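You operate a simulated robot arm through the tools that you are given. There is no shell and no other tool.

You are at the controls of a simulated robot arm. One attempt, no reset.

JOB
Clear the pen cup from under the desk, then lower the desk to 72 cm.
Fine: cup onto the mat; preset 1 once, wait till it stops, then DOWN; shut the top drawer before it moves; hands clear of the underside and of the gap to the main desk while it moves. Set down upright: pen cup.
Where things are to end (x, y in the base frame): pen cup within 0.06 m of [0.49, 0.83].

Only the result counts: the job must be done as asked and must still hold three seconds after the hand-in. Knocking over, shifting, dropping, spilling or breaking anything else fails it.

ROBOT AND FRAMES
A 7-joint arm with a two-finger parallel gripper, fixed in place. Base frame: the origin is on the floor under the middle of its stand, x ahead of it, y to its left, z up. Lengths are in m, angles in rad, forces in N, time in s.
It reaches about 1.247 m from its shoulder. Its first joint turns from -2.304 to 2.304 rad. Payload 3.91 kg.
The TCP is the grasp point between the finger pads, 0.03 m short of the fingertips. In the tool frame z runs along the fingers and y along their closing line. The gripper opens to 0.11 m. The fingers are 0.02 m wide and 0.01 m thick; the gripper's body (0.048 by 0.112 m) begins 0.055 m behind the TCP.
Orientation is that of the tool frame in the base frame, as a unit quaternion [w, x, y, z]. With the fingers straight down and closing along the base's y, the tool's x points along the base's -x, its y along +y and its z along -z.

CONTROLS
- The arm moves only by the tool move_arm. Its argument "plan" is a list that holds one entry, the list of rows, each a list of 7 numbers: the shift along the tool's x, y, z in units of 50 mm (1.0 is 50 mm), then the turn, a rotation vector about the tool's x, y, z in units of 6 degrees (1.0 is 6 degrees), then the finger opening in mm, from 0 to 110. In form: [[[x, y, z, rx, ry, rz, jaw], ...]]. A call has 1 to 20 rows; each row shifts and turns the commanded pose from where the row before left it, along the tool's axes as they then stand. A call with a number of a shift or a turn outside -1 to 1 is refused whole. A row lasts 0.2 s, in which the tool goes at most 0.05 m and 0.15 rad; a call with a longer step from one row to the next is refused whole, and so is a gripper value outside its range. A pose out of reach is approached as far as the arm can. The call stops where the force on the tool passes 40 N (or 10 N more than at its start, if that is more) or the arm is blocked; 0.2 s more then pass. Each finger travels about 0.108 m/s and halts on what it meets, pressing with about 27 N; the grip force reading is that of the motor and also rises with nothing between the fingers. The clock runs only during rows and for 0.2 s after the last one: add rows that do not move to give the fingers time. It gives the time, the measured TCP pose, the force on the tool (base axes), the opening and the grip force at its end, in the units of the frame above (readings bear some noise), with the torque about the TCP (base axes, N m) and any sound that the robot's microphone picked up.
- Cameras (640 x 400 px; columns grow to the right, rows downward): "scene" is fixed at [0.2187, -0.6506, 1.3754]; the picture's right is [0.98, -0.18, 0.00], its down [-0.07, -0.37, -0.93] and it looks along [0.17, 0.91, -0.38] (base axes); focal length 318 px, centre (320, 200). "wrist" rides on the gripper at [0.072, 0.017, -0.103] in the tool frame; the picture's right is [-0.23, 0.97, 0.00], its down [-0.76, -0.18, -0.62] and it looks along [-0.61, -0.14, 0.78] (tool axes); focal length 222 px, centre (320, 200). There is no depth. A picture from a camera that has moved, and an enlarged one, comes with that camera's place and axes in the base frame and with its lens.
- snapshot(camera): a new picture of that camera. The clock stands still meanwhile.
- close_up(camera, box): a new picture of the part [left, top, right, bottom] of that camera's present view, enlarged. The clock stands still meanwhile.
- hand_in(): hands the job in; it is judged then, once.

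Places have to be worked out from the pictures, the camera data and where the tool is seen. Open the gripper and draw the arm clear of the work before you hand the job in, unless the task says otherwise.

The tools are called after "Call:" as name(argument=value, ...) on one line, values as JSON. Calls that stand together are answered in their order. move_arm: Moves the arm, as the interface text tells. Its arguments: {"type":"object","properties":{"plan":{"type":"array","items":{"type":"array","items":{"type":"array","items":{"type":"number"}}}}},"required":["plan"]} The other tools are called the same way: snapshot (camera) takes a picture; close_up (camera, box) takes an enlarged picture of a part of a camera's view; hand_in () hands the job in.

At the start:

```text
time_s: 0.0
eef_pos: [0.4388, 0.2754, 1.1268]
tcp_rot: [0.001, -0.001, 1.0, -0.001]
ft_force: [0.6, 0.3, -0.7]
torque: [-0.03, 0.02, -0.01]
finger_gap: 0.1099
gripper_force: 0.0
```

scene: 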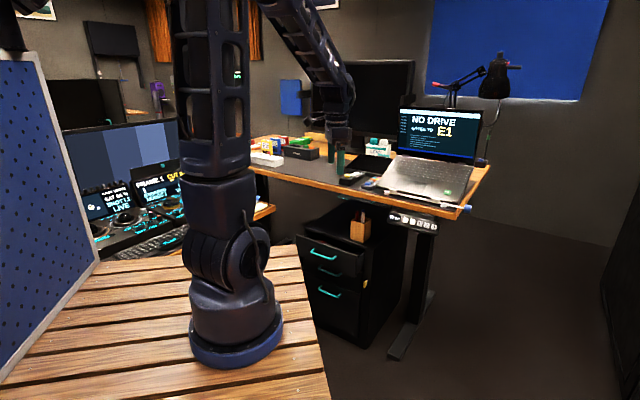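
wrist: 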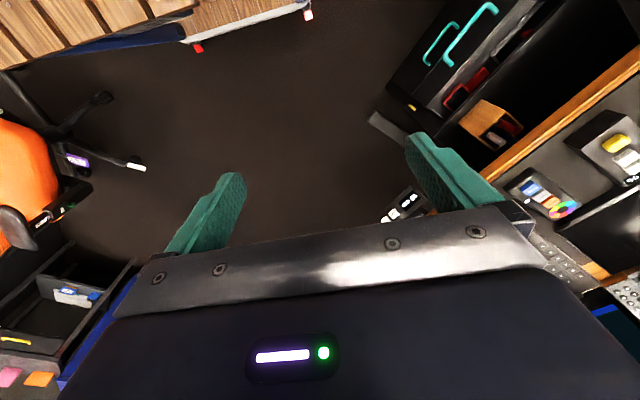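

The start pictures show a desk with a drawer cabinet under its left side, a pen cup on the cabinet, and a keypad at the front edge. I'll look closer at these areas before moving.

Call:
close_up(camera="scene", box=[280, 180, 480, 305])

Call:
close_up(camera="scene", box=[370, 195, 450, 245])

Call:
close_up(camera="scene", box=[240, 100, 500, 262])

Call:
close_up(camera="wrist", box=[360, 0, 640, 300])

```text
3.20 times, centred on (380, 242) of scene
camera zoom: at [0.2187, -0.6506, 1.3754], right [0.98, -0.18, 0.0], down [-0.07, -0.37, -0.93], along [0.17, 0.91, -0.38], focal length 1018 px, centre (128, 64)
```

zoom: 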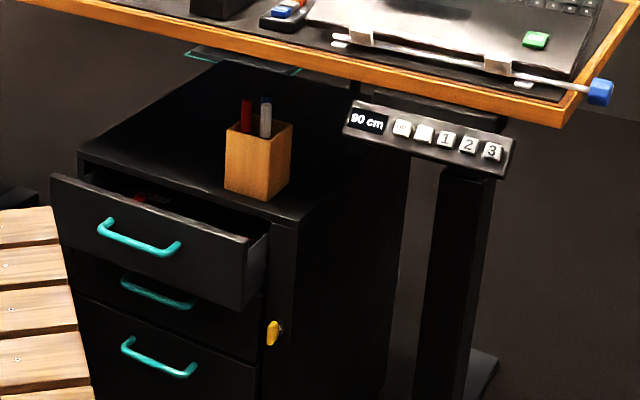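

```text
8.00 times, centred on (410, 220) of scene
camera zoom: at [0.2187, -0.6506, 1.3754], right [0.98, -0.18, 0.0], down [-0.07, -0.37, -0.93], along [0.17, 0.91, -0.38], focal length 2544 px, centre (-400, 40)
```

zoom: 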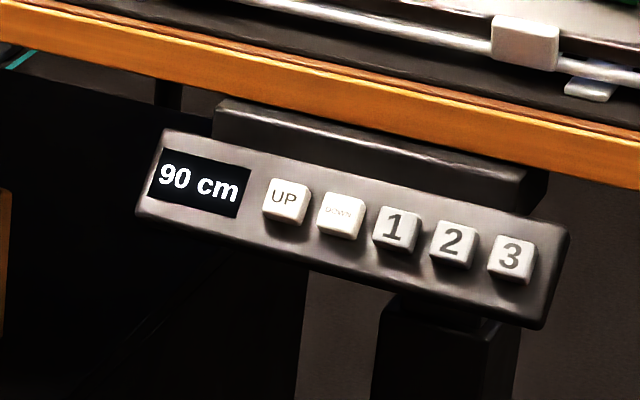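

```text
2.46 times, centred on (370, 181) of scene
camera zoom: at [0.2187, -0.6506, 1.3754], right [0.98, -0.18, 0.0], down [-0.07, -0.37, -0.93], along [0.17, 0.91, -0.38], focal length 783 px, centre (197, 247)
```

zoom: 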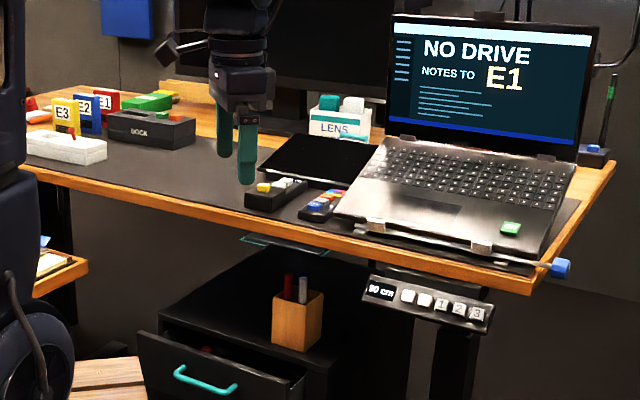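

```text
1.33 times, centred on (500, 150) of wrist
camera zoom: at [0.3654, 0.2917, 1.2302], right [0.23, 0.97, 0.0], down [0.76, -0.18, 0.62], along [0.61, -0.14, -0.78], focal length 296 px, centre (80, 267)
```

zoom: 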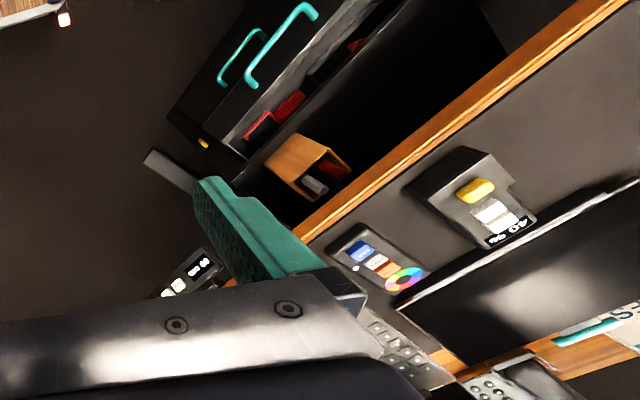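

The tool's pixel position agrees with the scene camera data, and the desk front edge runs from about (0.14, 1.03) to (0.90, 0.30) at z 0.90, roughly 45° to the base axes. I need closer views of the cup, drawer and keypad to triangulate them.

Call:
close_up(camera="wrist", box=[430, 60, 560, 160])

Call:
close_up(camera="wrist", box=[360, 170, 440, 230])

Call:
close_up(camera="scene", box=[290, 195, 380, 275])

Call:
close_up(camera="scene", box=[240, 130, 400, 220])

```text
4.00 times, centred on (495, 110) of wrist
camera zoom: at [0.3654, 0.2917, 1.2302], right [0.23, 0.97, 0.0], down [0.76, -0.18, 0.62], along [0.61, -0.14, -0.78], focal length 888 px, centre (-380, 560)
```

zoom: 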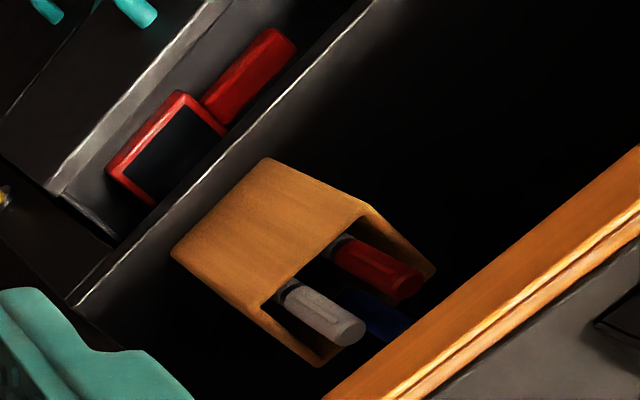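

```text
6.67 times, centred on (400, 200) of wrist
camera zoom: at [0.3654, 0.2917, 1.2302], right [0.23, 0.97, 0.0], down [0.76, -0.18, 0.62], along [0.61, -0.14, -0.78], focal length 1481 px, centre (-213, 200)
```

zoom: 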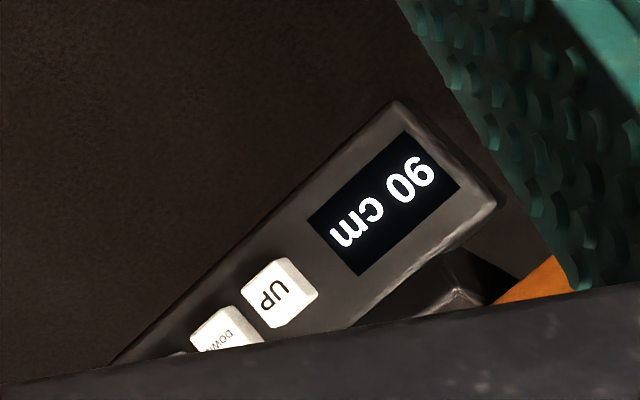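

```text
5.00 times, centred on (335, 235) of scene
camera zoom: at [0.2187, -0.6506, 1.3754], right [0.98, -0.18, 0.0], down [-0.07, -0.37, -0.93], along [0.17, 0.91, -0.38], focal length 1590 px, centre (245, 25)
```

zoom: 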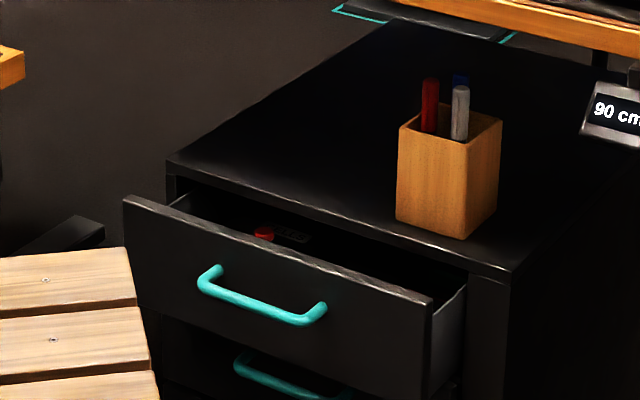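

```text
4.00 times, centred on (320, 175) of scene
camera zoom: at [0.2187, -0.6506, 1.3754], right [0.98, -0.18, 0.0], down [-0.07, -0.37, -0.93], along [0.17, 0.91, -0.38], focal length 1272 px, centre (320, 300)
```

zoom: 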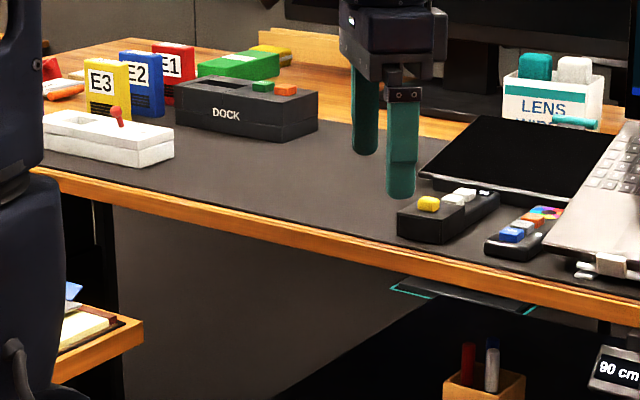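

From the two cameras I put the cup centre near (0.66, 0.65), base z≈0.615 and rim z≈0.715. It stands about 5–9 cm behind the desk's front edge; the cabinet and keypad also sit at 45°. I'll turn the tool in place, 45° in yaw and then 60° in pitch, so the fingers point along (0.61, 0.61, −0.5).

Call:
move_arm(plan=[[[0, 0, 0, 0, 0, -0.9375, 110], [0, 0, 0, 0, 0, -0.9375, 110], [0, 0, 0, 0, 0, -0.9375, 110], [0, 0, 0, 0, 0, -0.9375, 110], [0, 0, 0, 0, 0, -0.9375, 110], [0, 0, 0, 0, 0, -0.9375, 110], [0, 0, 0, 0, 0, -0.9375, 110], [0, 0, 0, 0, 0, -0.9375, 110], [0, 0, 0, 0, -1, 0, 110], [0, 0, 0, 0, -1, 0, 110], [0, 0, 0, 0, -1, 0, 110], [0, 0, 0, 0, -1, 0, 110], [0, 0, 0, 0, -1, 0, 110], [0, 0, 0, 0, -1, 0, 110], [0, 0, 0, 0, -1, 0, 110], [0, 0, 0, 0, -1, 0, 110], [0, 0, 0, 0, -1, 0, 110], [0, 0, 0, 0, -1, 0, 110]]])

```text
time_s: 3.8
eef_pos: [0.4631, 0.3059, 1.152]
tcp_rot: [0.462, -0.331, 0.8, 0.191]
ft_force: [-0.1, 0.1, 1.3]
torque: [0.02, -0.02, -0.03]
finger_gap: 0.1101
gripper_force: 0.0
out of reach, approached as far as the arm can: row 16, 17, 18
```

The orientation is now as planned (tool z ≈ (0.61, 0.61, −0.50)), but the position ran slightly out of reach because the wrist is folded close to the base. I'll look at both cameras before moving on.

Call:
snapshot(camera="wrist")

Call:
snapshot(camera="scene")

```text
taken
camera wrist: at [0.3608, 0.2291, 1.142], right [-0.61, 0.77, 0.2], down [0.01, -0.24, 0.97], along [0.79, 0.59, 0.13], focal length 222 px, centre (320, 200)
```

wrist: 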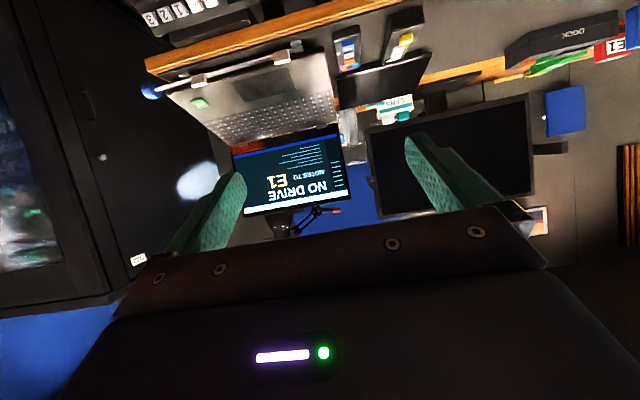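

```text
taken
```

scene: 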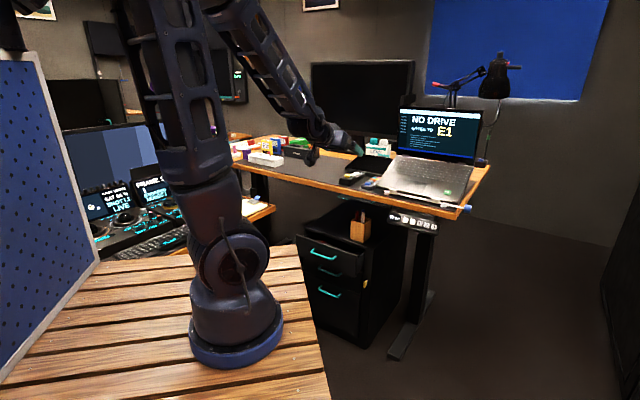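

The view is clear ahead of the tool. I'll move forward to about 14 cm short of the desk edge (point (0.50, 0.49)) at this height, then check before going down.

Call:
move_arm(plan=[[[-0.39, 0.44, 0.675, 0, 0, 0, 110], [-0.39, 0.44, 0.675, 0, 0, 0, 110], [-0.39, 0.44, 0.675, 0, 0, 0, 110], [-0.39, 0.44, 0.675, 0, 0, 0, 110], [-0.39, 0.44, 0.675, 0, 0, 0, 110], [0.8414, 0, 0.4856, 0, 0, 0, 110], [0.8414, 0, 0.4856, 0, 0, 0, 110], [0.8414, 0, 0.4856, 0, 0, 0, 110], [0, 0, 0, 0, 0, 0, 110]]])

Call:
snapshot(camera="wrist")

Call:
snapshot(camera="scene")

```text
time_s: 5.8
eef_pos: [0.5222, 0.5206, 1.0059]
tcp_rot: [0.462, -0.332, 0.8, 0.192]
ft_force: [-0.5, 0.8, 1.1]
torque: [0.0, 0.03, -0.01]
finger_gap: 0.1099
gripper_force: 0.1
```

```text
taken
camera wrist: at [0.4215, 0.4439, 0.9954], right [-0.61, 0.77, 0.2], down [0.01, -0.24, 0.97], along [0.79, 0.59, 0.13], focal length 222 px, centre (320, 200)
```

wrist: 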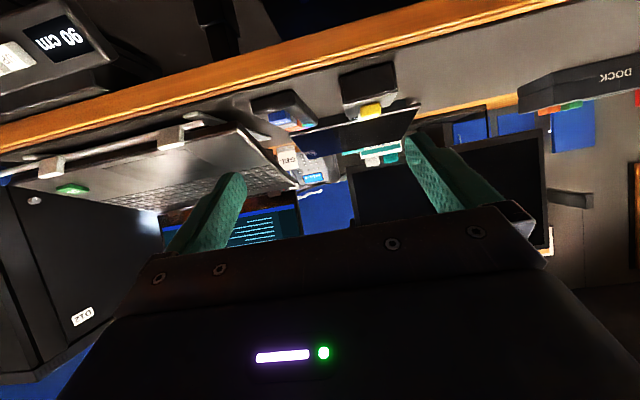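

```text
taken
```

scene: 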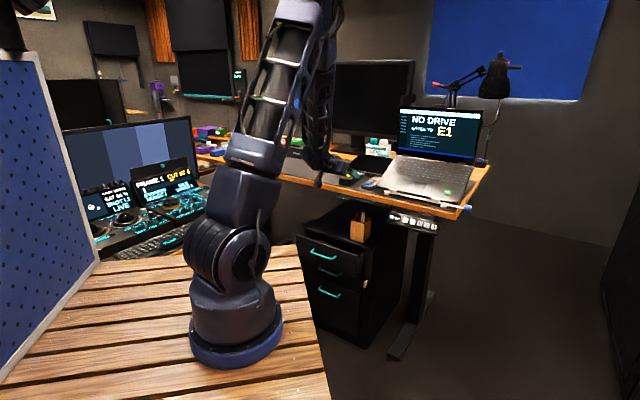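

The tool is at (0.522, 0.521, 1.006). The wrist view puts the desk's front edge at n≈0.835 (n = distance along the 45° diagonal into the desk), which matches my earlier estimate, so I have about 7 cm clearance. I'll lower it in front of the desk to z≈0.69.

Call:
move_arm(plan=[[[0.806, 0, 0.41, 0, 0, 0, 110], [0.806, 0, 0.41, 0, 0, 0, 110], [0.806, 0, 0.41, 0, 0, 0, 110], [0.806, 0, 0.41, 0, 0, 0, 110], [0.806, 0, 0.41, 0, 0, 0, 110], [0.806, 0, 0.41, 0, 0, 0, 110], [0.806, 0, 0.41, 0, 0, 0, 110], [0, 0, 0, 0, 0, 0, 110]]])

Call:
snapshot(camera="wrist")

Call:
snapshot(camera="scene")

```text
time_s: 7.6
eef_pos: [0.5102, 0.5088, 0.6907]
tcp_rot: [0.462, -0.332, 0.8, 0.192]
ft_force: [-0.3, -0.4, -0.2]
torque: [0.01, -0.03, 0.01]
finger_gap: 0.1099
gripper_force: 0.0
```

```text
taken
camera wrist: at [0.4082, 0.4326, 0.68], right [-0.61, 0.77, 0.2], down [0.01, -0.24, 0.97], along [0.79, 0.59, 0.13], focal length 222 px, centre (320, 200)
```

wrist: 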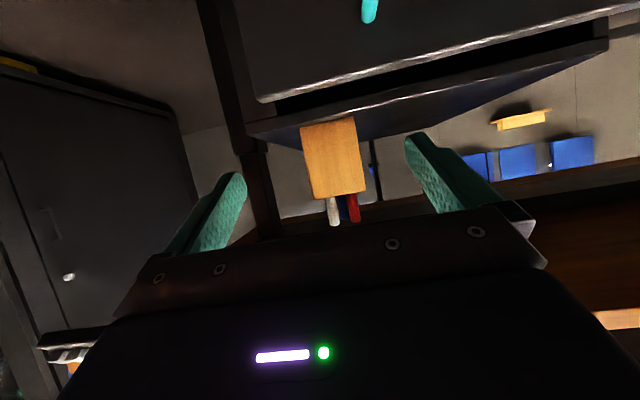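

```text
taken
```

scene: 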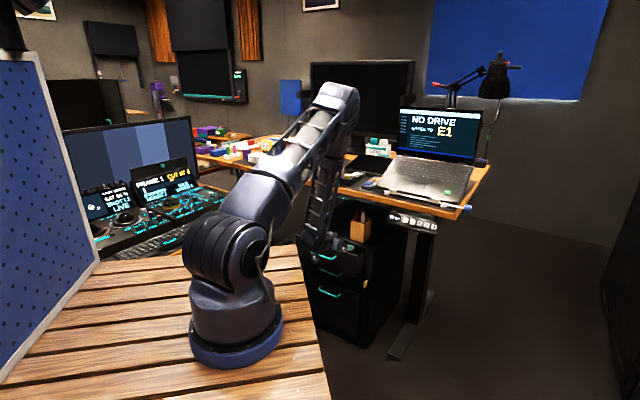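

The wrist camera now sees the cup between the fingers. I'll enlarge that view to pin down the cup's sideways position and height.

Call:
close_up(camera="wrist", box=[230, 70, 430, 250])

Call:
close_up(camera="scene", box=[290, 170, 400, 270])

```text
2.22 times, centred on (330, 160) of wrist
camera zoom: at [0.4082, 0.4326, 0.68], right [-0.61, 0.77, 0.2], down [0.01, -0.24, 0.97], along [0.79, 0.59, 0.13], focal length 494 px, centre (298, 289)
```

zoom: 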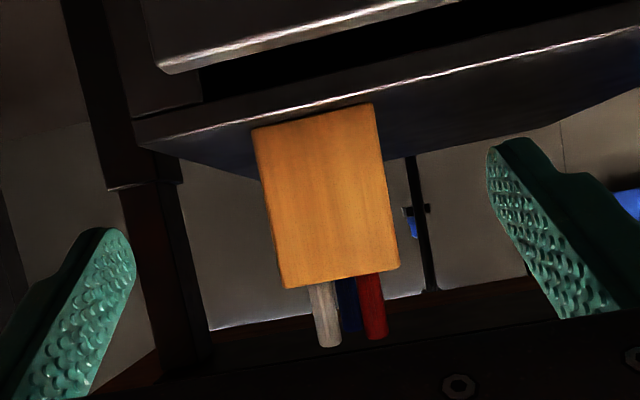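

```text
4.00 times, centred on (345, 220) of scene
camera zoom: at [0.2187, -0.6506, 1.3754], right [0.98, -0.18, 0.0], down [-0.07, -0.37, -0.93], along [0.17, 0.91, -0.38], focal length 1272 px, centre (220, 120)
```

zoom: 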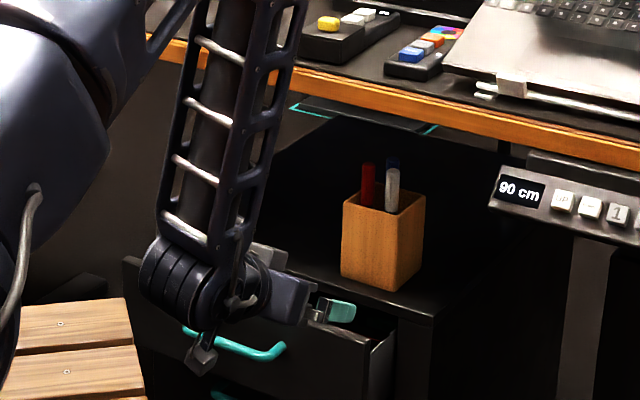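

The cup front face spans e≈−0.038…+0.033 (e = sideways along the desk edge), z≈0.622–0.721, with its centre near n≈0.93. The tool is centred within a few mm, so I'll advance most of the way and then check that the fingers straddle it.

Call:
move_arm(plan=[[[-0.319, 0.014, 0.705, 0, 0, 0, 110], [-0.319, 0.014, 0.705, 0, 0, 0, 110], [-0.319, 0.014, 0.705, 0, 0, 0, 110], [0, 0.01, 0, 0, 0, 0, 110]]])

Call:
snapshot(camera="wrist")

Call:
close_up(camera="scene", box=[290, 170, 400, 270])

```text
time_s: 8.6
eef_pos: [0.5899, 0.5931, 0.6789]
tcp_rot: [0.461, -0.332, 0.8, 0.192]
ft_force: [0.7, -0.7, 0.2]
torque: [-0.01, -0.02, 0.02]
finger_gap: 0.11
gripper_force: 0.0
```

```text
taken
camera wrist: at [0.4889, 0.5171, 0.668], right [-0.61, 0.77, 0.2], down [0.01, -0.24, 0.97], along [0.79, 0.59, 0.13], focal length 222 px, centre (320, 200)
```

wrist: 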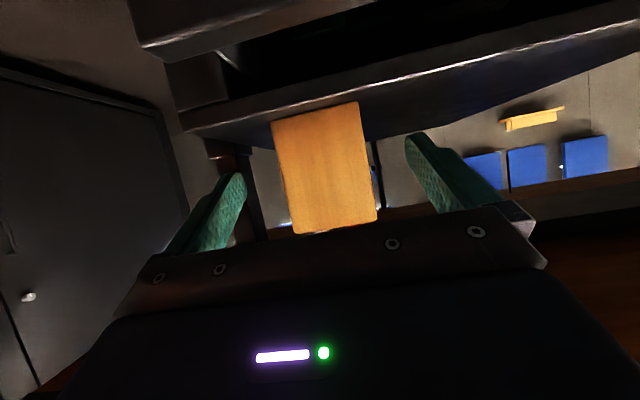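

```text
4.00 times, centred on (345, 220) of scene
camera zoom: at [0.2187, -0.6506, 1.3754], right [0.98, -0.18, 0.0], down [-0.07, -0.37, -0.93], along [0.17, 0.91, -0.38], focal length 1272 px, centre (220, 120)
```

zoom: 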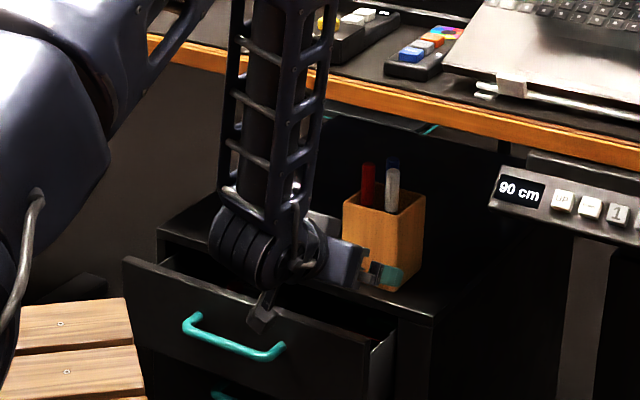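

The fingers are just short of the cup and straddle it evenly. The forearm rises close to the desk's front edge, so I'll check that clearance before the last 8 cm.

Call:
snapshot(camera="scene")

Call:
close_up(camera="scene", box=[270, 70, 430, 170])

Call:
close_up(camera="scene", box=[290, 150, 370, 210])

```text
taken
```

scene: 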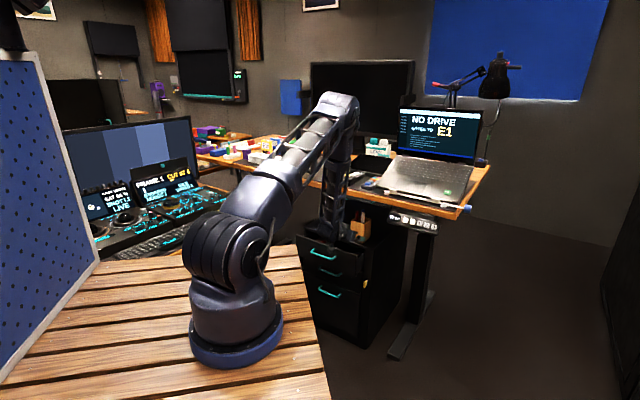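

```text
4.00 times, centred on (350, 120) of scene
camera zoom: at [0.2187, -0.6506, 1.3754], right [0.98, -0.18, 0.0], down [-0.07, -0.37, -0.93], along [0.17, 0.91, -0.38], focal length 1272 px, centre (200, 520)
```

zoom: 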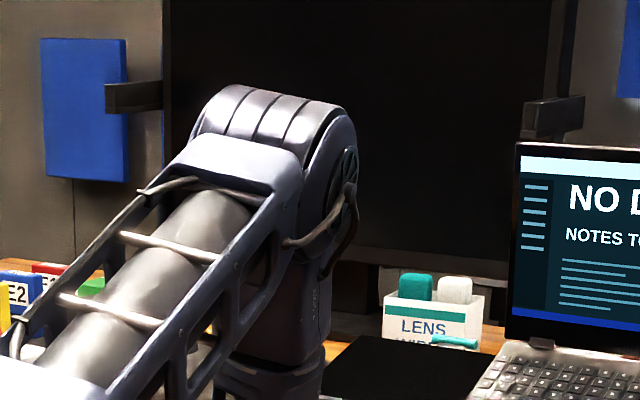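

```text
6.67 times, centred on (330, 180) of scene
camera zoom: at [0.2187, -0.6506, 1.3754], right [0.98, -0.18, 0.0], down [-0.07, -0.37, -0.93], along [0.17, 0.91, -0.38], focal length 2120 px, centre (253, 333)
```

zoom: 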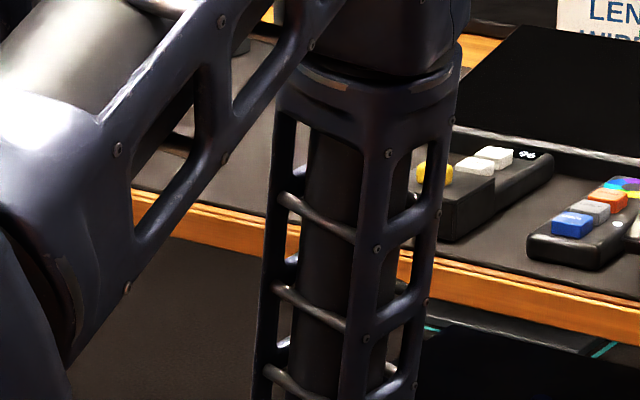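

The forearm front face should end about 5 cm short of the desk edge, so the last advance is safe. I'll move to n≈0.913, z≈0.672 with the jaws still open.

Call:
move_arm(plan=[[[-0.322, 0, 0.697, 0, 0, 0, 110], [-0.322, 0, 0.697, 0, 0, 0, 110], [0, 0, 0, 0, 0, 0, 110]]])

Call:
snapshot(camera="wrist")

Call:
close_up(camera="scene", box=[290, 150, 410, 270])

```text
time_s: 9.4
eef_pos: [0.6457, 0.6492, 0.6721]
tcp_rot: [0.462, -0.331, 0.8, 0.191]
ft_force: [-0.9, 0.2, 0.0]
torque: [0.0, 0.01, 0.02]
finger_gap: 0.1099
gripper_force: 0.1
```

```text
taken
camera wrist: at [0.5442, 0.5712, 0.6611], right [-0.61, 0.77, 0.2], down [0.01, -0.24, 0.97], along [0.79, 0.59, 0.13], focal length 222 px, centre (320, 200)
```

wrist: 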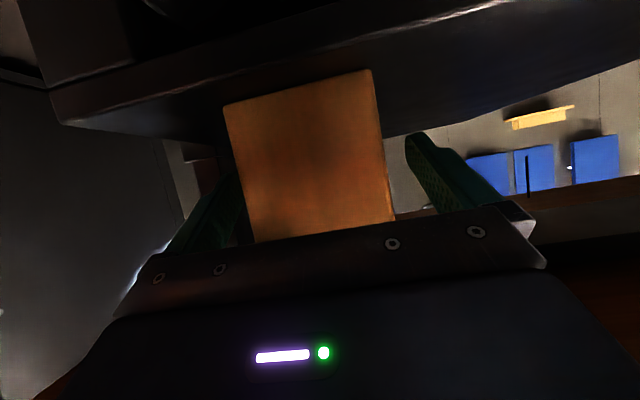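

```text
3.33 times, centred on (350, 210) of scene
camera zoom: at [0.2187, -0.6506, 1.3754], right [0.98, -0.18, 0.0], down [-0.07, -0.37, -0.93], along [0.17, 0.91, -0.38], focal length 1060 px, centre (220, 167)
```

zoom: 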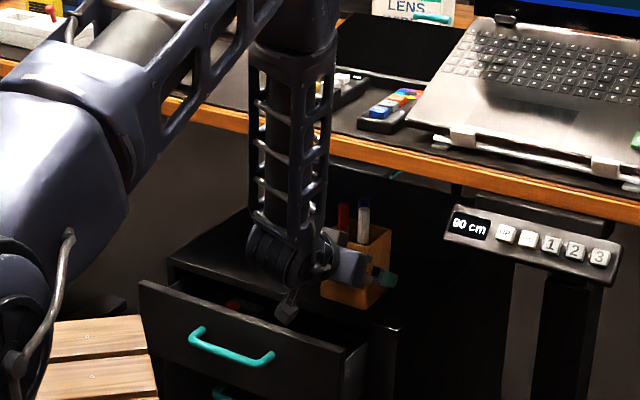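

The cup face measures n≈0.898, centred between the fingers, with the pads overlapping its sides by about 4 cm. I'll close the jaws on it.

Call:
move_arm(plan=[[[0, 0, 0, 0, 0, 0, 85], [0, 0, 0, 0, 0, 0, 70], [0, 0, 0, 0, 0, 0, 60], [0, 0, 0, 0, 0, 0, 50], [0, 0, 0, 0, 0, 0, 50]]])

Call:
snapshot(camera="wrist")

```text
time_s: 10.6
eef_pos: [0.6462, 0.6471, 0.6726]
tcp_rot: [0.462, -0.331, 0.801, 0.19]
ft_force: [0.8, 0.6, 0.4]
torque: [0.09, 0.04, -0.04]
finger_gap: 0.0747
gripper_force: 26.9
```

```text
taken
camera wrist: at [0.5441, 0.571, 0.6611], right [-0.61, 0.77, 0.2], down [0.01, -0.24, 0.97], along [0.79, 0.59, 0.13], focal length 222 px, centre (320, 200)
```

wrist: 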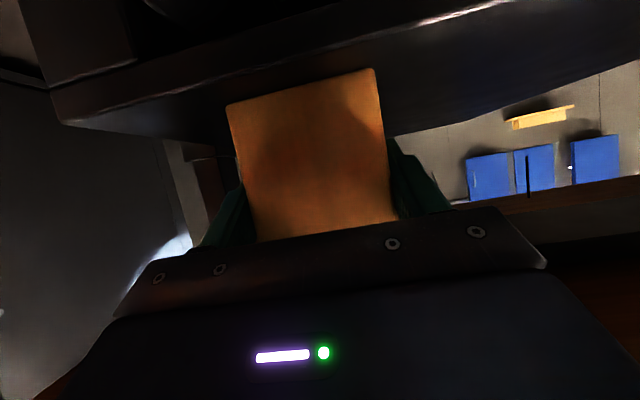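

The jaws halted at 74.7 mm with 27 N, so the cup is held. I'll lift it 2 cm slowly and check that it rises with the gripper.

Call:
move_arm(plan=[[[-0.173, 0, -0.1, 0, 0, 0, 50], [-0.173, 0, -0.1, 0, 0, 0, 50], [-0.173, 0, -0.1, 0, 0, 0, 50], [0, 0, 0, 0, 0, 0, 50]]])

Call:
snapshot(camera="wrist")

Call:
close_up(camera="scene", box=[290, 150, 410, 270])

```text
time_s: 11.6
eef_pos: [0.6457, 0.6474, 0.701]
tcp_rot: [0.461, -0.332, 0.8, 0.192]
ft_force: [-0.2, 0.4, -1.7]
torque: [-0.04, -0.01, -0.01]
finger_gap: 0.0745
gripper_force: 27.1
```

```text
taken
camera wrist: at [0.5433, 0.5707, 0.6907], right [-0.61, 0.77, 0.2], down [0.01, -0.24, 0.97], along [0.79, 0.59, 0.13], focal length 222 px, centre (320, 200)
```

wrist: 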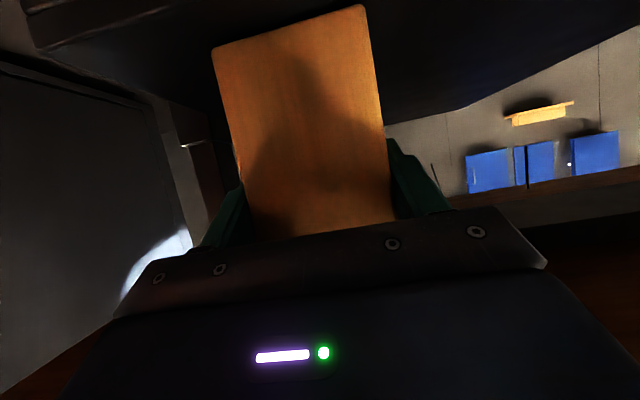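

```text
3.33 times, centred on (350, 210) of scene
camera zoom: at [0.2187, -0.6506, 1.3754], right [0.98, -0.18, 0.0], down [-0.07, -0.37, -0.93], along [0.17, 0.91, -0.38], focal length 1060 px, centre (220, 167)
```

zoom: 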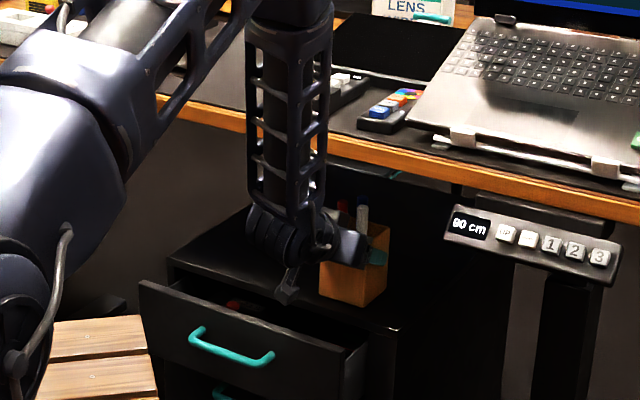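

The tool rose 2.8 cm, but in the wrist picture the cup's base still works out near z≈0.62, so it may be slipping in the grip. I'll zoom in to check whether the cup really lifted.

Call:
close_up(camera="scene", box=[325, 195, 405, 265])

Call:
close_up(camera="wrist", box=[190, 0, 450, 250])

```text
5.71 times, centred on (365, 230) of scene
camera zoom: at [0.2187, -0.6506, 1.3754], right [0.98, -0.18, 0.0], down [-0.07, -0.37, -0.93], along [0.17, 0.91, -0.38], focal length 1817 px, centre (63, 29)
```

zoom: 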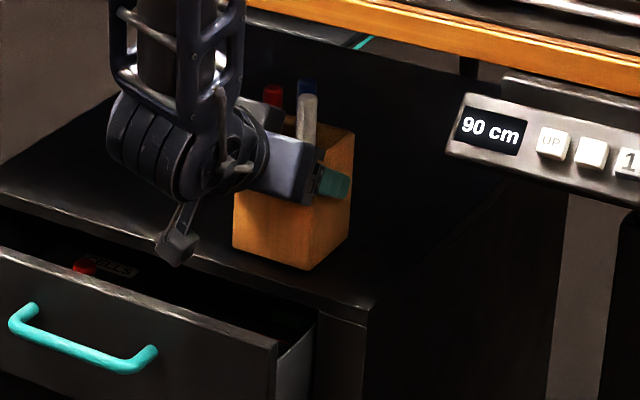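

```text
1.60 times, centred on (320, 125) of wrist
camera zoom: at [0.5433, 0.5707, 0.6907], right [-0.61, 0.77, 0.2], down [0.01, -0.24, 0.97], along [0.79, 0.59, 0.13], focal length 355 px, centre (320, 320)
```

zoom: 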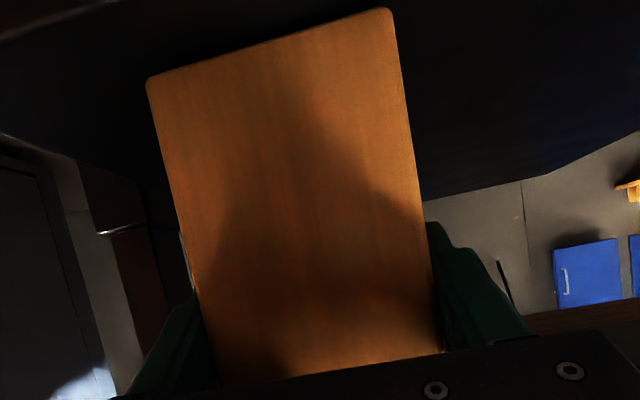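

The cup stayed on the cabinet and the fingers slid about 3 cm up its sides. I'll open, drop back to mid-height and slightly deeper, and grip again with the full closing command.

Call:
move_arm(plan=[[[0, 0, 0, 0, 0, 0, 85], [0, 0, 0, 0, 0, 0, 95], [0.2545, 0, 0.2395, 0, 0, 0, 95], [0.2545, 0, 0.2395, 0, 0, 0, 95], [0, 0, 0, 0, 0, 0, 95]]])

Call:
snapshot(camera="wrist")

Call:
close_up(camera="scene", box=[325, 195, 405, 265])

```text
time_s: 12.8
eef_pos: [0.6501, 0.6524, 0.6677]
tcp_rot: [0.462, -0.331, 0.8, 0.191]
ft_force: [0.7, -0.3, 0.6]
torque: [-0.03, -0.02, 0.01]
finger_gap: 0.0946
gripper_force: 0.0
```

```text
taken
camera wrist: at [0.5486, 0.5763, 0.657], right [-0.61, 0.77, 0.2], down [0.01, -0.24, 0.97], along [0.79, 0.59, 0.13], focal length 222 px, centre (320, 200)
```

wrist: 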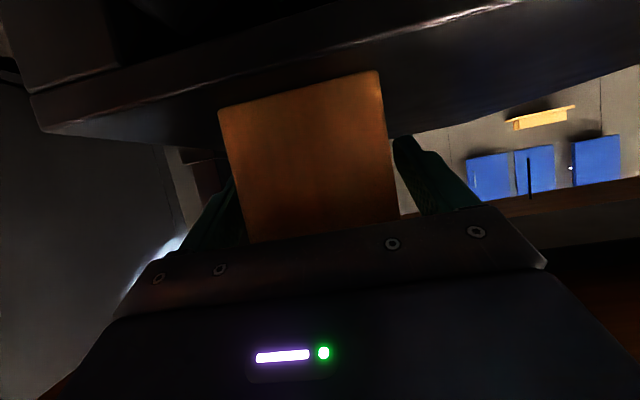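

```text
5.71 times, centred on (365, 230) of scene
camera zoom: at [0.2187, -0.6506, 1.3754], right [0.98, -0.18, 0.0], down [-0.07, -0.37, -0.93], along [0.17, 0.91, -0.38], focal length 1817 px, centre (63, 29)
```

zoom: 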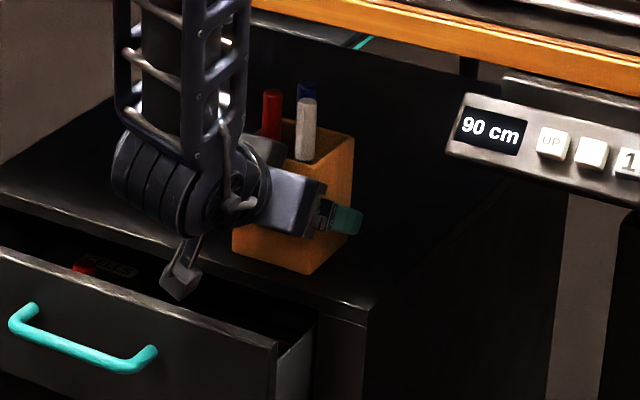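

The cup is upright in its original place, and comparing pictures it had only lifted about 4 mm. I'll close with command 0, hold, and raise just 1 cm while watching the force.

Call:
move_arm(plan=[[[0, 0, 0, 0, 0, 0, 75], [0, 0, 0, 0, 0, 0, 40], [0, 0, 0, 0, 0, 0, 0], [0, 0, 0, 0, 0, 0, 0], [0, 0, 0, 0, 0, 0, 0], [0, 0, 0, 0, 0, 0, 0]]])

Call:
move_arm(plan=[[[-0.0866, 0, -0.05, 0, 0, 0, 0], [-0.0866, 0, -0.05, 0, 0, 0, 0]]])

Call:
close_up(camera="scene", box=[325, 195, 405, 265])

Call:
snapshot(camera="wrist")

```text
time_s: 14.2
eef_pos: [0.6508, 0.6532, 0.6666]
tcp_rot: [0.462, -0.331, 0.8, 0.191]
ft_force: [0.4, 0.3, -0.3]
torque: [0.0, -0.05, -0.05]
finger_gap: 0.075
gripper_force: 27.2
```

```text
time_s: 14.8
eef_pos: [0.6499, 0.653, 0.677]
tcp_rot: [0.462, -0.331, 0.8, 0.192]
ft_force: [0.1, 0.0, -2.8]
torque: [-0.03, 0.01, -0.01]
finger_gap: 0.075
gripper_force: 27.1
```

```text
5.71 times, centred on (365, 230) of scene
camera zoom: at [0.2187, -0.6506, 1.3754], right [0.98, -0.18, 0.0], down [-0.07, -0.37, -0.93], along [0.17, 0.91, -0.38], focal length 1817 px, centre (63, 29)
```

zoom: 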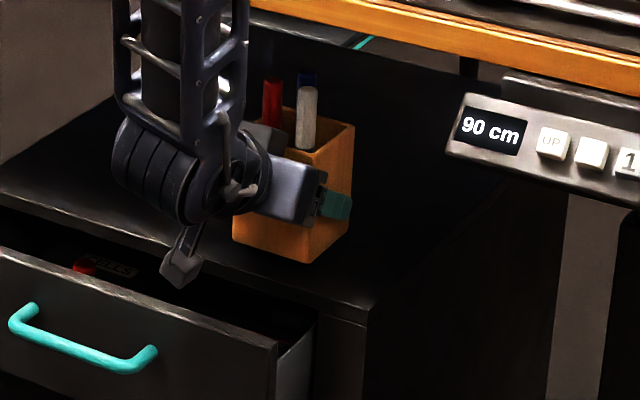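

```text
taken
camera wrist: at [0.5486, 0.5764, 0.6675], right [-0.61, 0.77, 0.2], down [0.01, -0.24, 0.97], along [0.79, 0.59, 0.13], focal length 222 px, centre (320, 200)
```

wrist: 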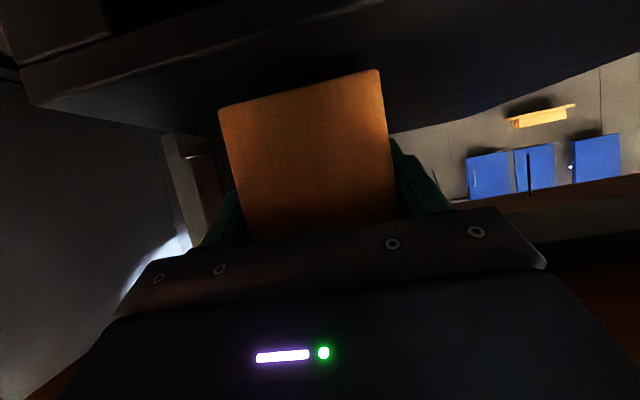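

This time the cup rose with the gripper: it holds the same place in the wrist view, is about 1 cm up in the scene, and the load is about 2.8 N. I'll wait a moment to see whether it creeps.

Call:
move_arm(plan=[[[0, 0, 0, 0, 0, 0, 0], [0, 0, 0, 0, 0, 0, 0], [0, 0, 0, 0, 0, 0, 0]]])

Call:
snapshot(camera="wrist")

Call:
close_up(camera="scene", box=[325, 195, 405, 265])

```text
time_s: 15.6
eef_pos: [0.6501, 0.6522, 0.6769]
tcp_rot: [0.462, -0.332, 0.8, 0.192]
ft_force: [0.2, 0.0, -1.5]
torque: [-0.01, 0.0, -0.01]
finger_gap: 0.075
gripper_force: 27.2
```

```text
taken
camera wrist: at [0.5486, 0.5763, 0.6673], right [-0.61, 0.77, 0.2], down [0.01, -0.24, 0.97], along [0.79, 0.59, 0.13], focal length 222 px, centre (320, 200)
```

wrist: 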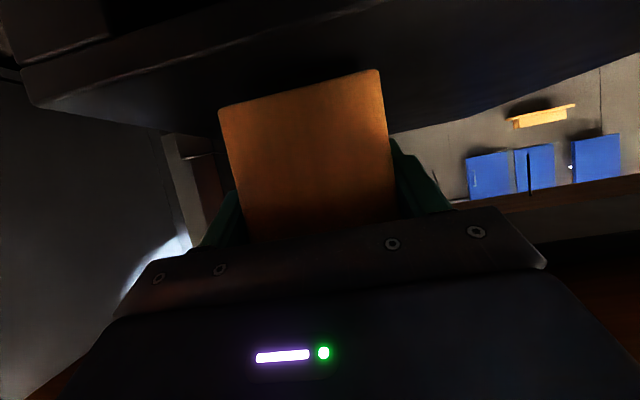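

```text
5.71 times, centred on (365, 230) of scene
camera zoom: at [0.2187, -0.6506, 1.3754], right [0.98, -0.18, 0.0], down [-0.07, -0.37, -0.93], along [0.17, 0.91, -0.38], focal length 1817 px, centre (63, 29)
```

zoom: 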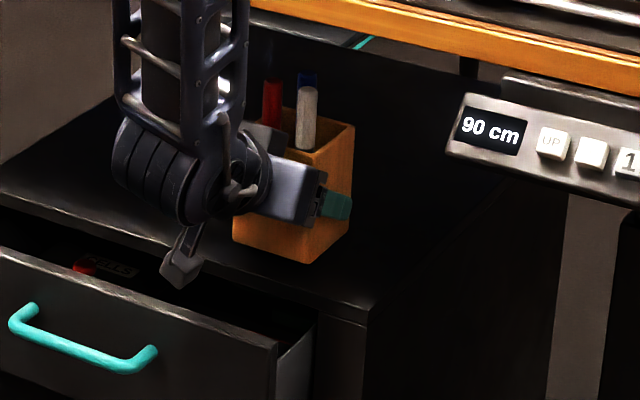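

No creep in 0.8 s, so the hold is good. I'll lift 1 cm more and draw the cup straight out from under the desk at 0.1 m/s.

Call:
move_arm(plan=[[[-0.0866, 0, -0.05, 0, 0, 0, 0], [-0.0866, 0, -0.05, 0, 0, 0, 0], [0.1, 0, -0.173, 0, 0, 0, 0], [0.2, 0, -0.346, 0, 0, 0, 0], [0.2, 0, -0.346, 0, 0, 0, 0], [0.2, 0, -0.346, 0, 0, 0, 0], [0.2, 0, -0.346, 0, 0, 0, 0], [0.2, 0, -0.346, 0, 0, 0, 0], [0.2, 0, -0.346, 0, 0, 0, 0], [0.2, 0, -0.346, 0, 0, 0, 0], [0.2, 0, -0.346, 0, 0, 0, 0], [0.2, 0, -0.346, 0, 0, 0, 0], [0.1, 0, -0.173, 0, 0, 0, 0], [0, 0, 0, 0, 0, 0, 0]]])

Call:
snapshot(camera="wrist")

Call:
snapshot(camera="scene")

```text
time_s: 18.6
eef_pos: [0.5083, 0.5112, 0.6874]
tcp_rot: [0.462, -0.331, 0.8, 0.191]
ft_force: [0.6, -0.2, -2.1]
torque: [-0.03, 0.03, 0.02]
finger_gap: 0.0746
gripper_force: 27.3
```

```text
taken
camera wrist: at [0.4068, 0.4353, 0.6774], right [-0.61, 0.77, 0.2], down [0.01, -0.24, 0.97], along [0.79, 0.59, 0.13], focal length 222 px, centre (320, 200)
```

wrist: 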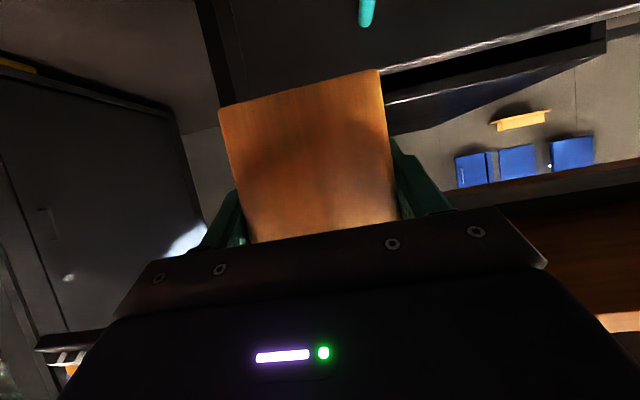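

```text
taken
```

scene: 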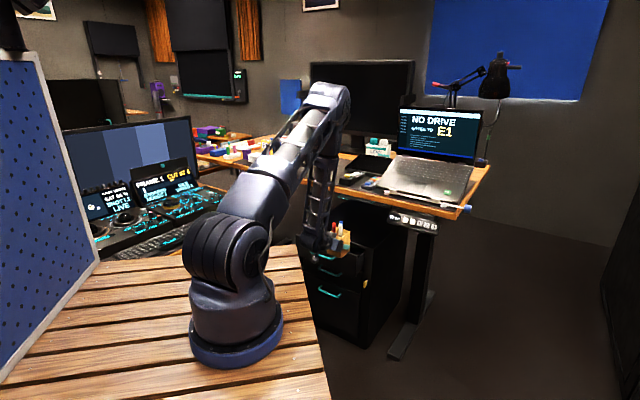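

The cup is out in front of the desk, clear of the edge by about 7 cm and steady in the grip. I'll raise it straight up to z≈1.01, so its base is well above the desk top.

Call:
move_arm(plan=[[[-0.156, 0, -0.09, 0, 0, 0, 0], [-0.312, 0, -0.18, 0, 0, 0, 0], [-0.312, 0, -0.18, 0, 0, 0, 0], [-0.312, 0, -0.18, 0, 0, 0, 0], [-0.312, 0, -0.18, 0, 0, 0, 0], [-0.312, 0, -0.18, 0, 0, 0, 0], [-0.312, 0, -0.18, 0, 0, 0, 0], [-0.312, 0, -0.18, 0, 0, 0, 0], [-0.312, 0, -0.18, 0, 0, 0, 0], [-0.312, 0, -0.18, 0, 0, 0, 0], [-0.312, 0, -0.18, 0, 0, 0, 0], [-0.312, 0, -0.18, 0, 0, 0, 0], [-0.312, 0, -0.18, 0, 0, 0, 0], [-0.312, 0, -0.18, 0, 0, 0, 0], [-0.312, 0, -0.18, 0, 0, 0, 0], [-0.312, 0, -0.18, 0, 0, 0, 0], [-0.312, 0, -0.18, 0, 0, 0, 0], [-0.312, 0, -0.18, 0, 0, 0, 0], [-0.156, 0, -0.09, 0, 0, 0, 0], [0, 0, 0, 0, 0, 0, 0]]])

Call:
snapshot(camera="wrist")

Call:
snapshot(camera="scene")

```text
time_s: 22.8
eef_pos: [0.5096, 0.5108, 1.0129]
tcp_rot: [0.462, -0.331, 0.801, 0.191]
ft_force: [0.5, -0.6, -1.9]
torque: [-0.01, 0.0, -0.01]
finger_gap: 0.0749
gripper_force: 27.0
```

```text
taken
camera wrist: at [0.4078, 0.4351, 1.0011], right [-0.61, 0.77, 0.2], down [0.01, -0.24, 0.97], along [0.79, 0.59, 0.13], focal length 222 px, centre (320, 200)
```

wrist: 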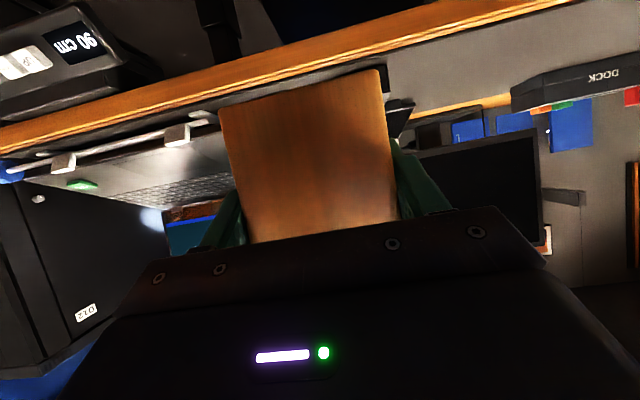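

```text
taken
```

scene: 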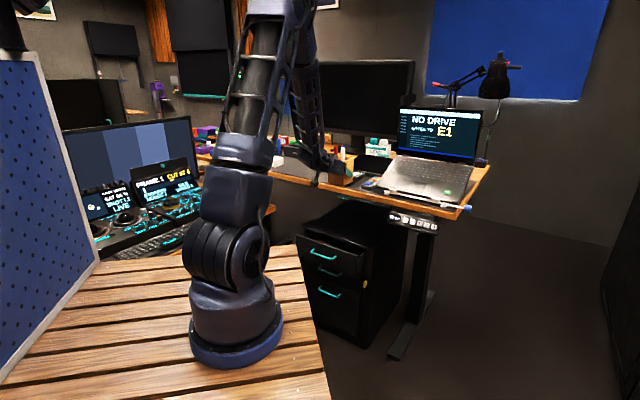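

The cup is steady at z≈1.01 in front of the desk. I'll shift 24 cm left along the desk edge to line up with the target (0.49, 0.83), still clear of the desk.

Call:
move_arm(plan=[[[0, 0.2, 0, 0, 0, 0, 0], [0, 0.4, 0, 0, 0, 0, 0], [0, 0.4, 0, 0, 0, 0, 0], [0, 0.4, 0, 0, 0, 0, 0], [0, 0.4, 0, 0, 0, 0, 0], [0, 0.4, 0, 0, 0, 0, 0], [0, 0.4, 0, 0, 0, 0, 0], [0, 0.4, 0, 0, 0, 0, 0], [0, 0.4, 0, 0, 0, 0, 0], [0, 0.4, 0, 0, 0, 0, 0], [0, 0.4, 0, 0, 0, 0, 0], [0, 0.4, 0, 0, 0, 0, 0], [0, 0.2, 0, 0, 0, 0, 0], [0, 0, 0, 0, 0, 0, 0]]])

Call:
snapshot(camera="wrist")

Call:
snapshot(camera="scene")

```text
time_s: 25.8
eef_pos: [0.3395, 0.682, 1.0131]
tcp_rot: [0.462, -0.331, 0.8, 0.191]
ft_force: [-0.2, 0.5, -2.5]
torque: [0.0, -0.02, 0.02]
finger_gap: 0.075
gripper_force: 27.1
```

```text
taken
camera wrist: at [0.2377, 0.6051, 1.0018], right [-0.61, 0.77, 0.2], down [0.01, -0.24, 0.97], along [0.79, 0.59, 0.13], focal length 222 px, centre (320, 200)
```

wrist: 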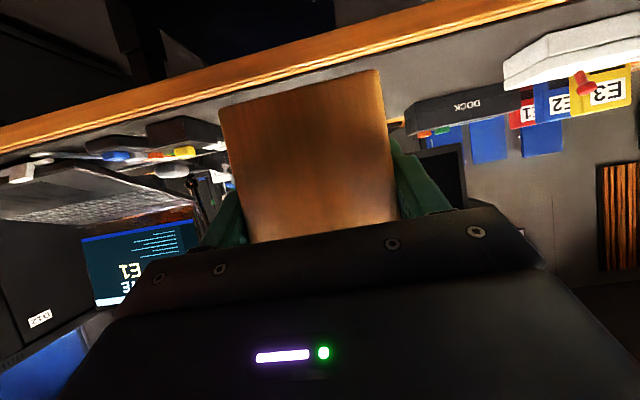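

```text
taken
```

scene: 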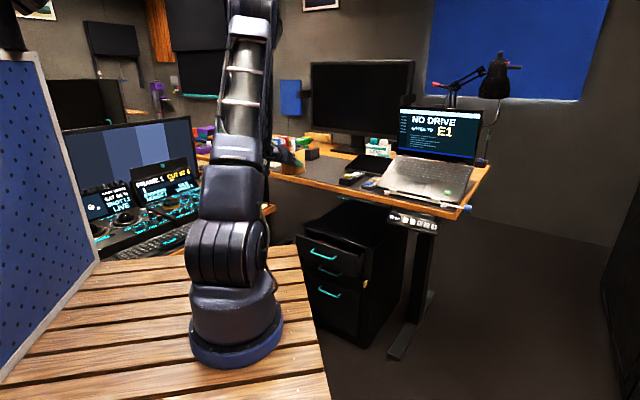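

The target spot on the mat is clear: the dock is well behind, and the black control pad is more than 10 cm to the right. I'll move the cup forward over the mat at this height, then check.

Call:
move_arm(plan=[[[-0.145, 0, 0.251, 0, 0, 0, 0], [-0.2, 0, 0.346, 0, 0, 0, 0], [-0.2, 0, 0.346, 0, 0, 0, 0], [-0.2, 0, 0.346, 0, 0, 0, 0], [-0.2, 0, 0.346, 0, 0, 0, 0], [-0.2, 0, 0.346, 0, 0, 0, 0], [-0.2, 0, 0.346, 0, 0, 0, 0], [-0.2, 0, 0.346, 0, 0, 0, 0], [-0.2, 0, 0.346, 0, 0, 0, 0], [-0.145, 0, 0.251, 0, 0, 0, 0], [0, 0, 0, 0, 0, 0, 0]]])

Call:
snapshot(camera="wrist")

Call:
close_up(camera="scene", box=[240, 110, 400, 210])

```text
time_s: 28.2
eef_pos: [0.4722, 0.8151, 1.0115]
tcp_rot: [0.462, -0.331, 0.8, 0.191]
ft_force: [0.7, 0.2, -2.1]
torque: [-0.02, 0.01, 0.02]
finger_gap: 0.0748
gripper_force: 26.7
```

```text
taken
camera wrist: at [0.3718, 0.738, 1.001], right [-0.61, 0.77, 0.2], down [0.01, -0.24, 0.97], along [0.79, 0.59, 0.13], focal length 222 px, centre (320, 200)
```

wrist: 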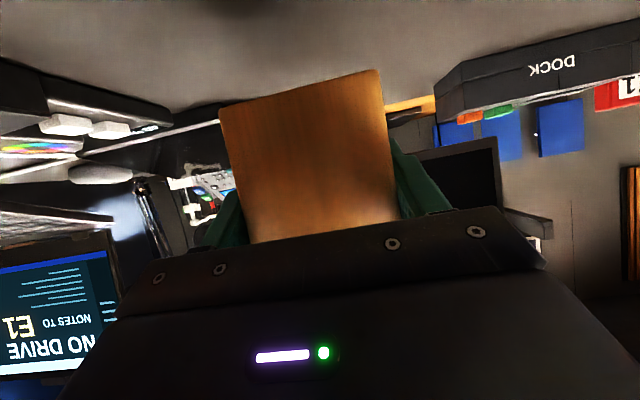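

```text
4.00 times, centred on (320, 160) of scene
camera zoom: at [0.2187, -0.6506, 1.3754], right [0.98, -0.18, 0.0], down [-0.07, -0.37, -0.93], along [0.17, 0.91, -0.38], focal length 1272 px, centre (320, 360)
```

zoom: 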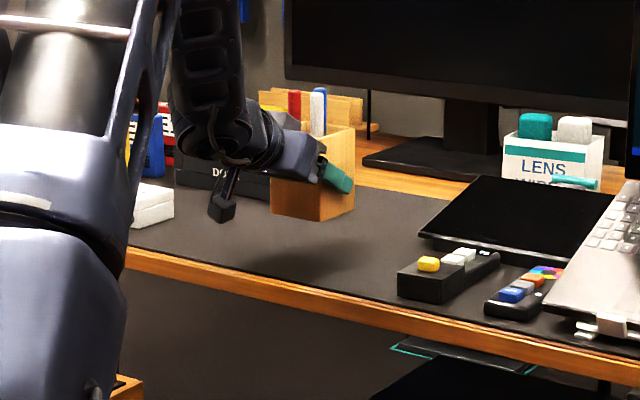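

The cup hangs about 7 cm above a clear patch of mat near (0.478, 0.821). I'll lower it to roughly 1 cm above the mat, then continue in small steps until the force shows contact.

Call:
move_arm(plan=[[[0.1386, 0, 0.08, 0, 0, 0, 0], [0.1386, 0, 0.08, 0, 0, 0, 0], [0.1386, 0, 0.08, 0, 0, 0, 0], [0.1386, 0, 0.08, 0, 0, 0, 0], [0.1386, 0, 0.08, 0, 0, 0, 0], [0.1386, 0, 0.08, 0, 0, 0, 0], [0, 0, 0, 0, 0, 0, 0]]])

Call:
close_up(camera="scene", box=[270, 130, 370, 200])

Call:
snapshot(camera="wrist")

```text
time_s: 29.8
eef_pos: [0.473, 0.8157, 0.9638]
tcp_rot: [0.462, -0.331, 0.8, 0.192]
ft_force: [0.8, 0.2, -2.1]
torque: [-0.02, 0.02, 0.03]
finger_gap: 0.075
gripper_force: 26.8
```

```text
5.71 times, centred on (320, 165) of scene
camera zoom: at [0.2187, -0.6506, 1.3754], right [0.98, -0.18, 0.0], down [-0.07, -0.37, -0.93], along [0.17, 0.91, -0.38], focal length 1817 px, centre (320, 400)
```

zoom: 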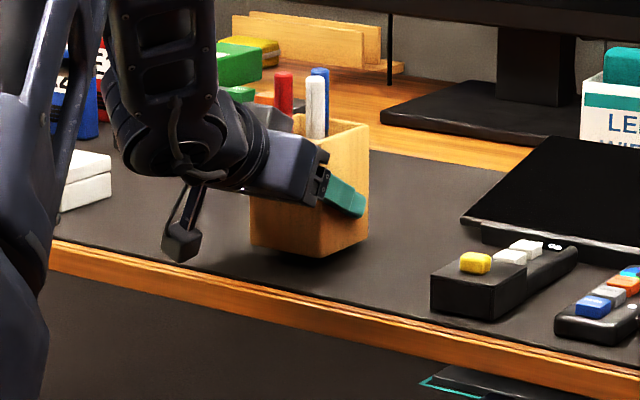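

```text
taken
camera wrist: at [0.3717, 0.7385, 0.9533], right [-0.61, 0.77, 0.2], down [0.01, -0.24, 0.97], along [0.79, 0.59, 0.13], focal length 222 px, centre (320, 200)
```

wrist: 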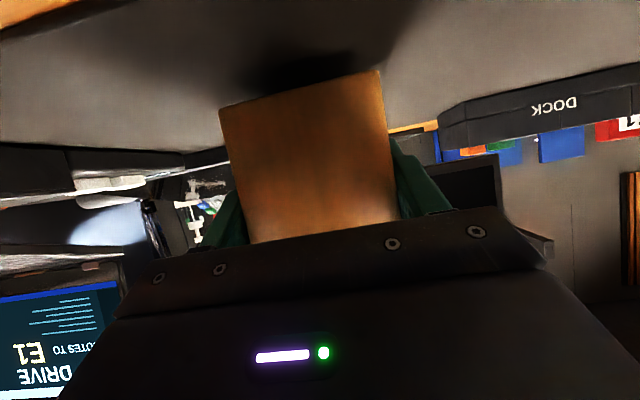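

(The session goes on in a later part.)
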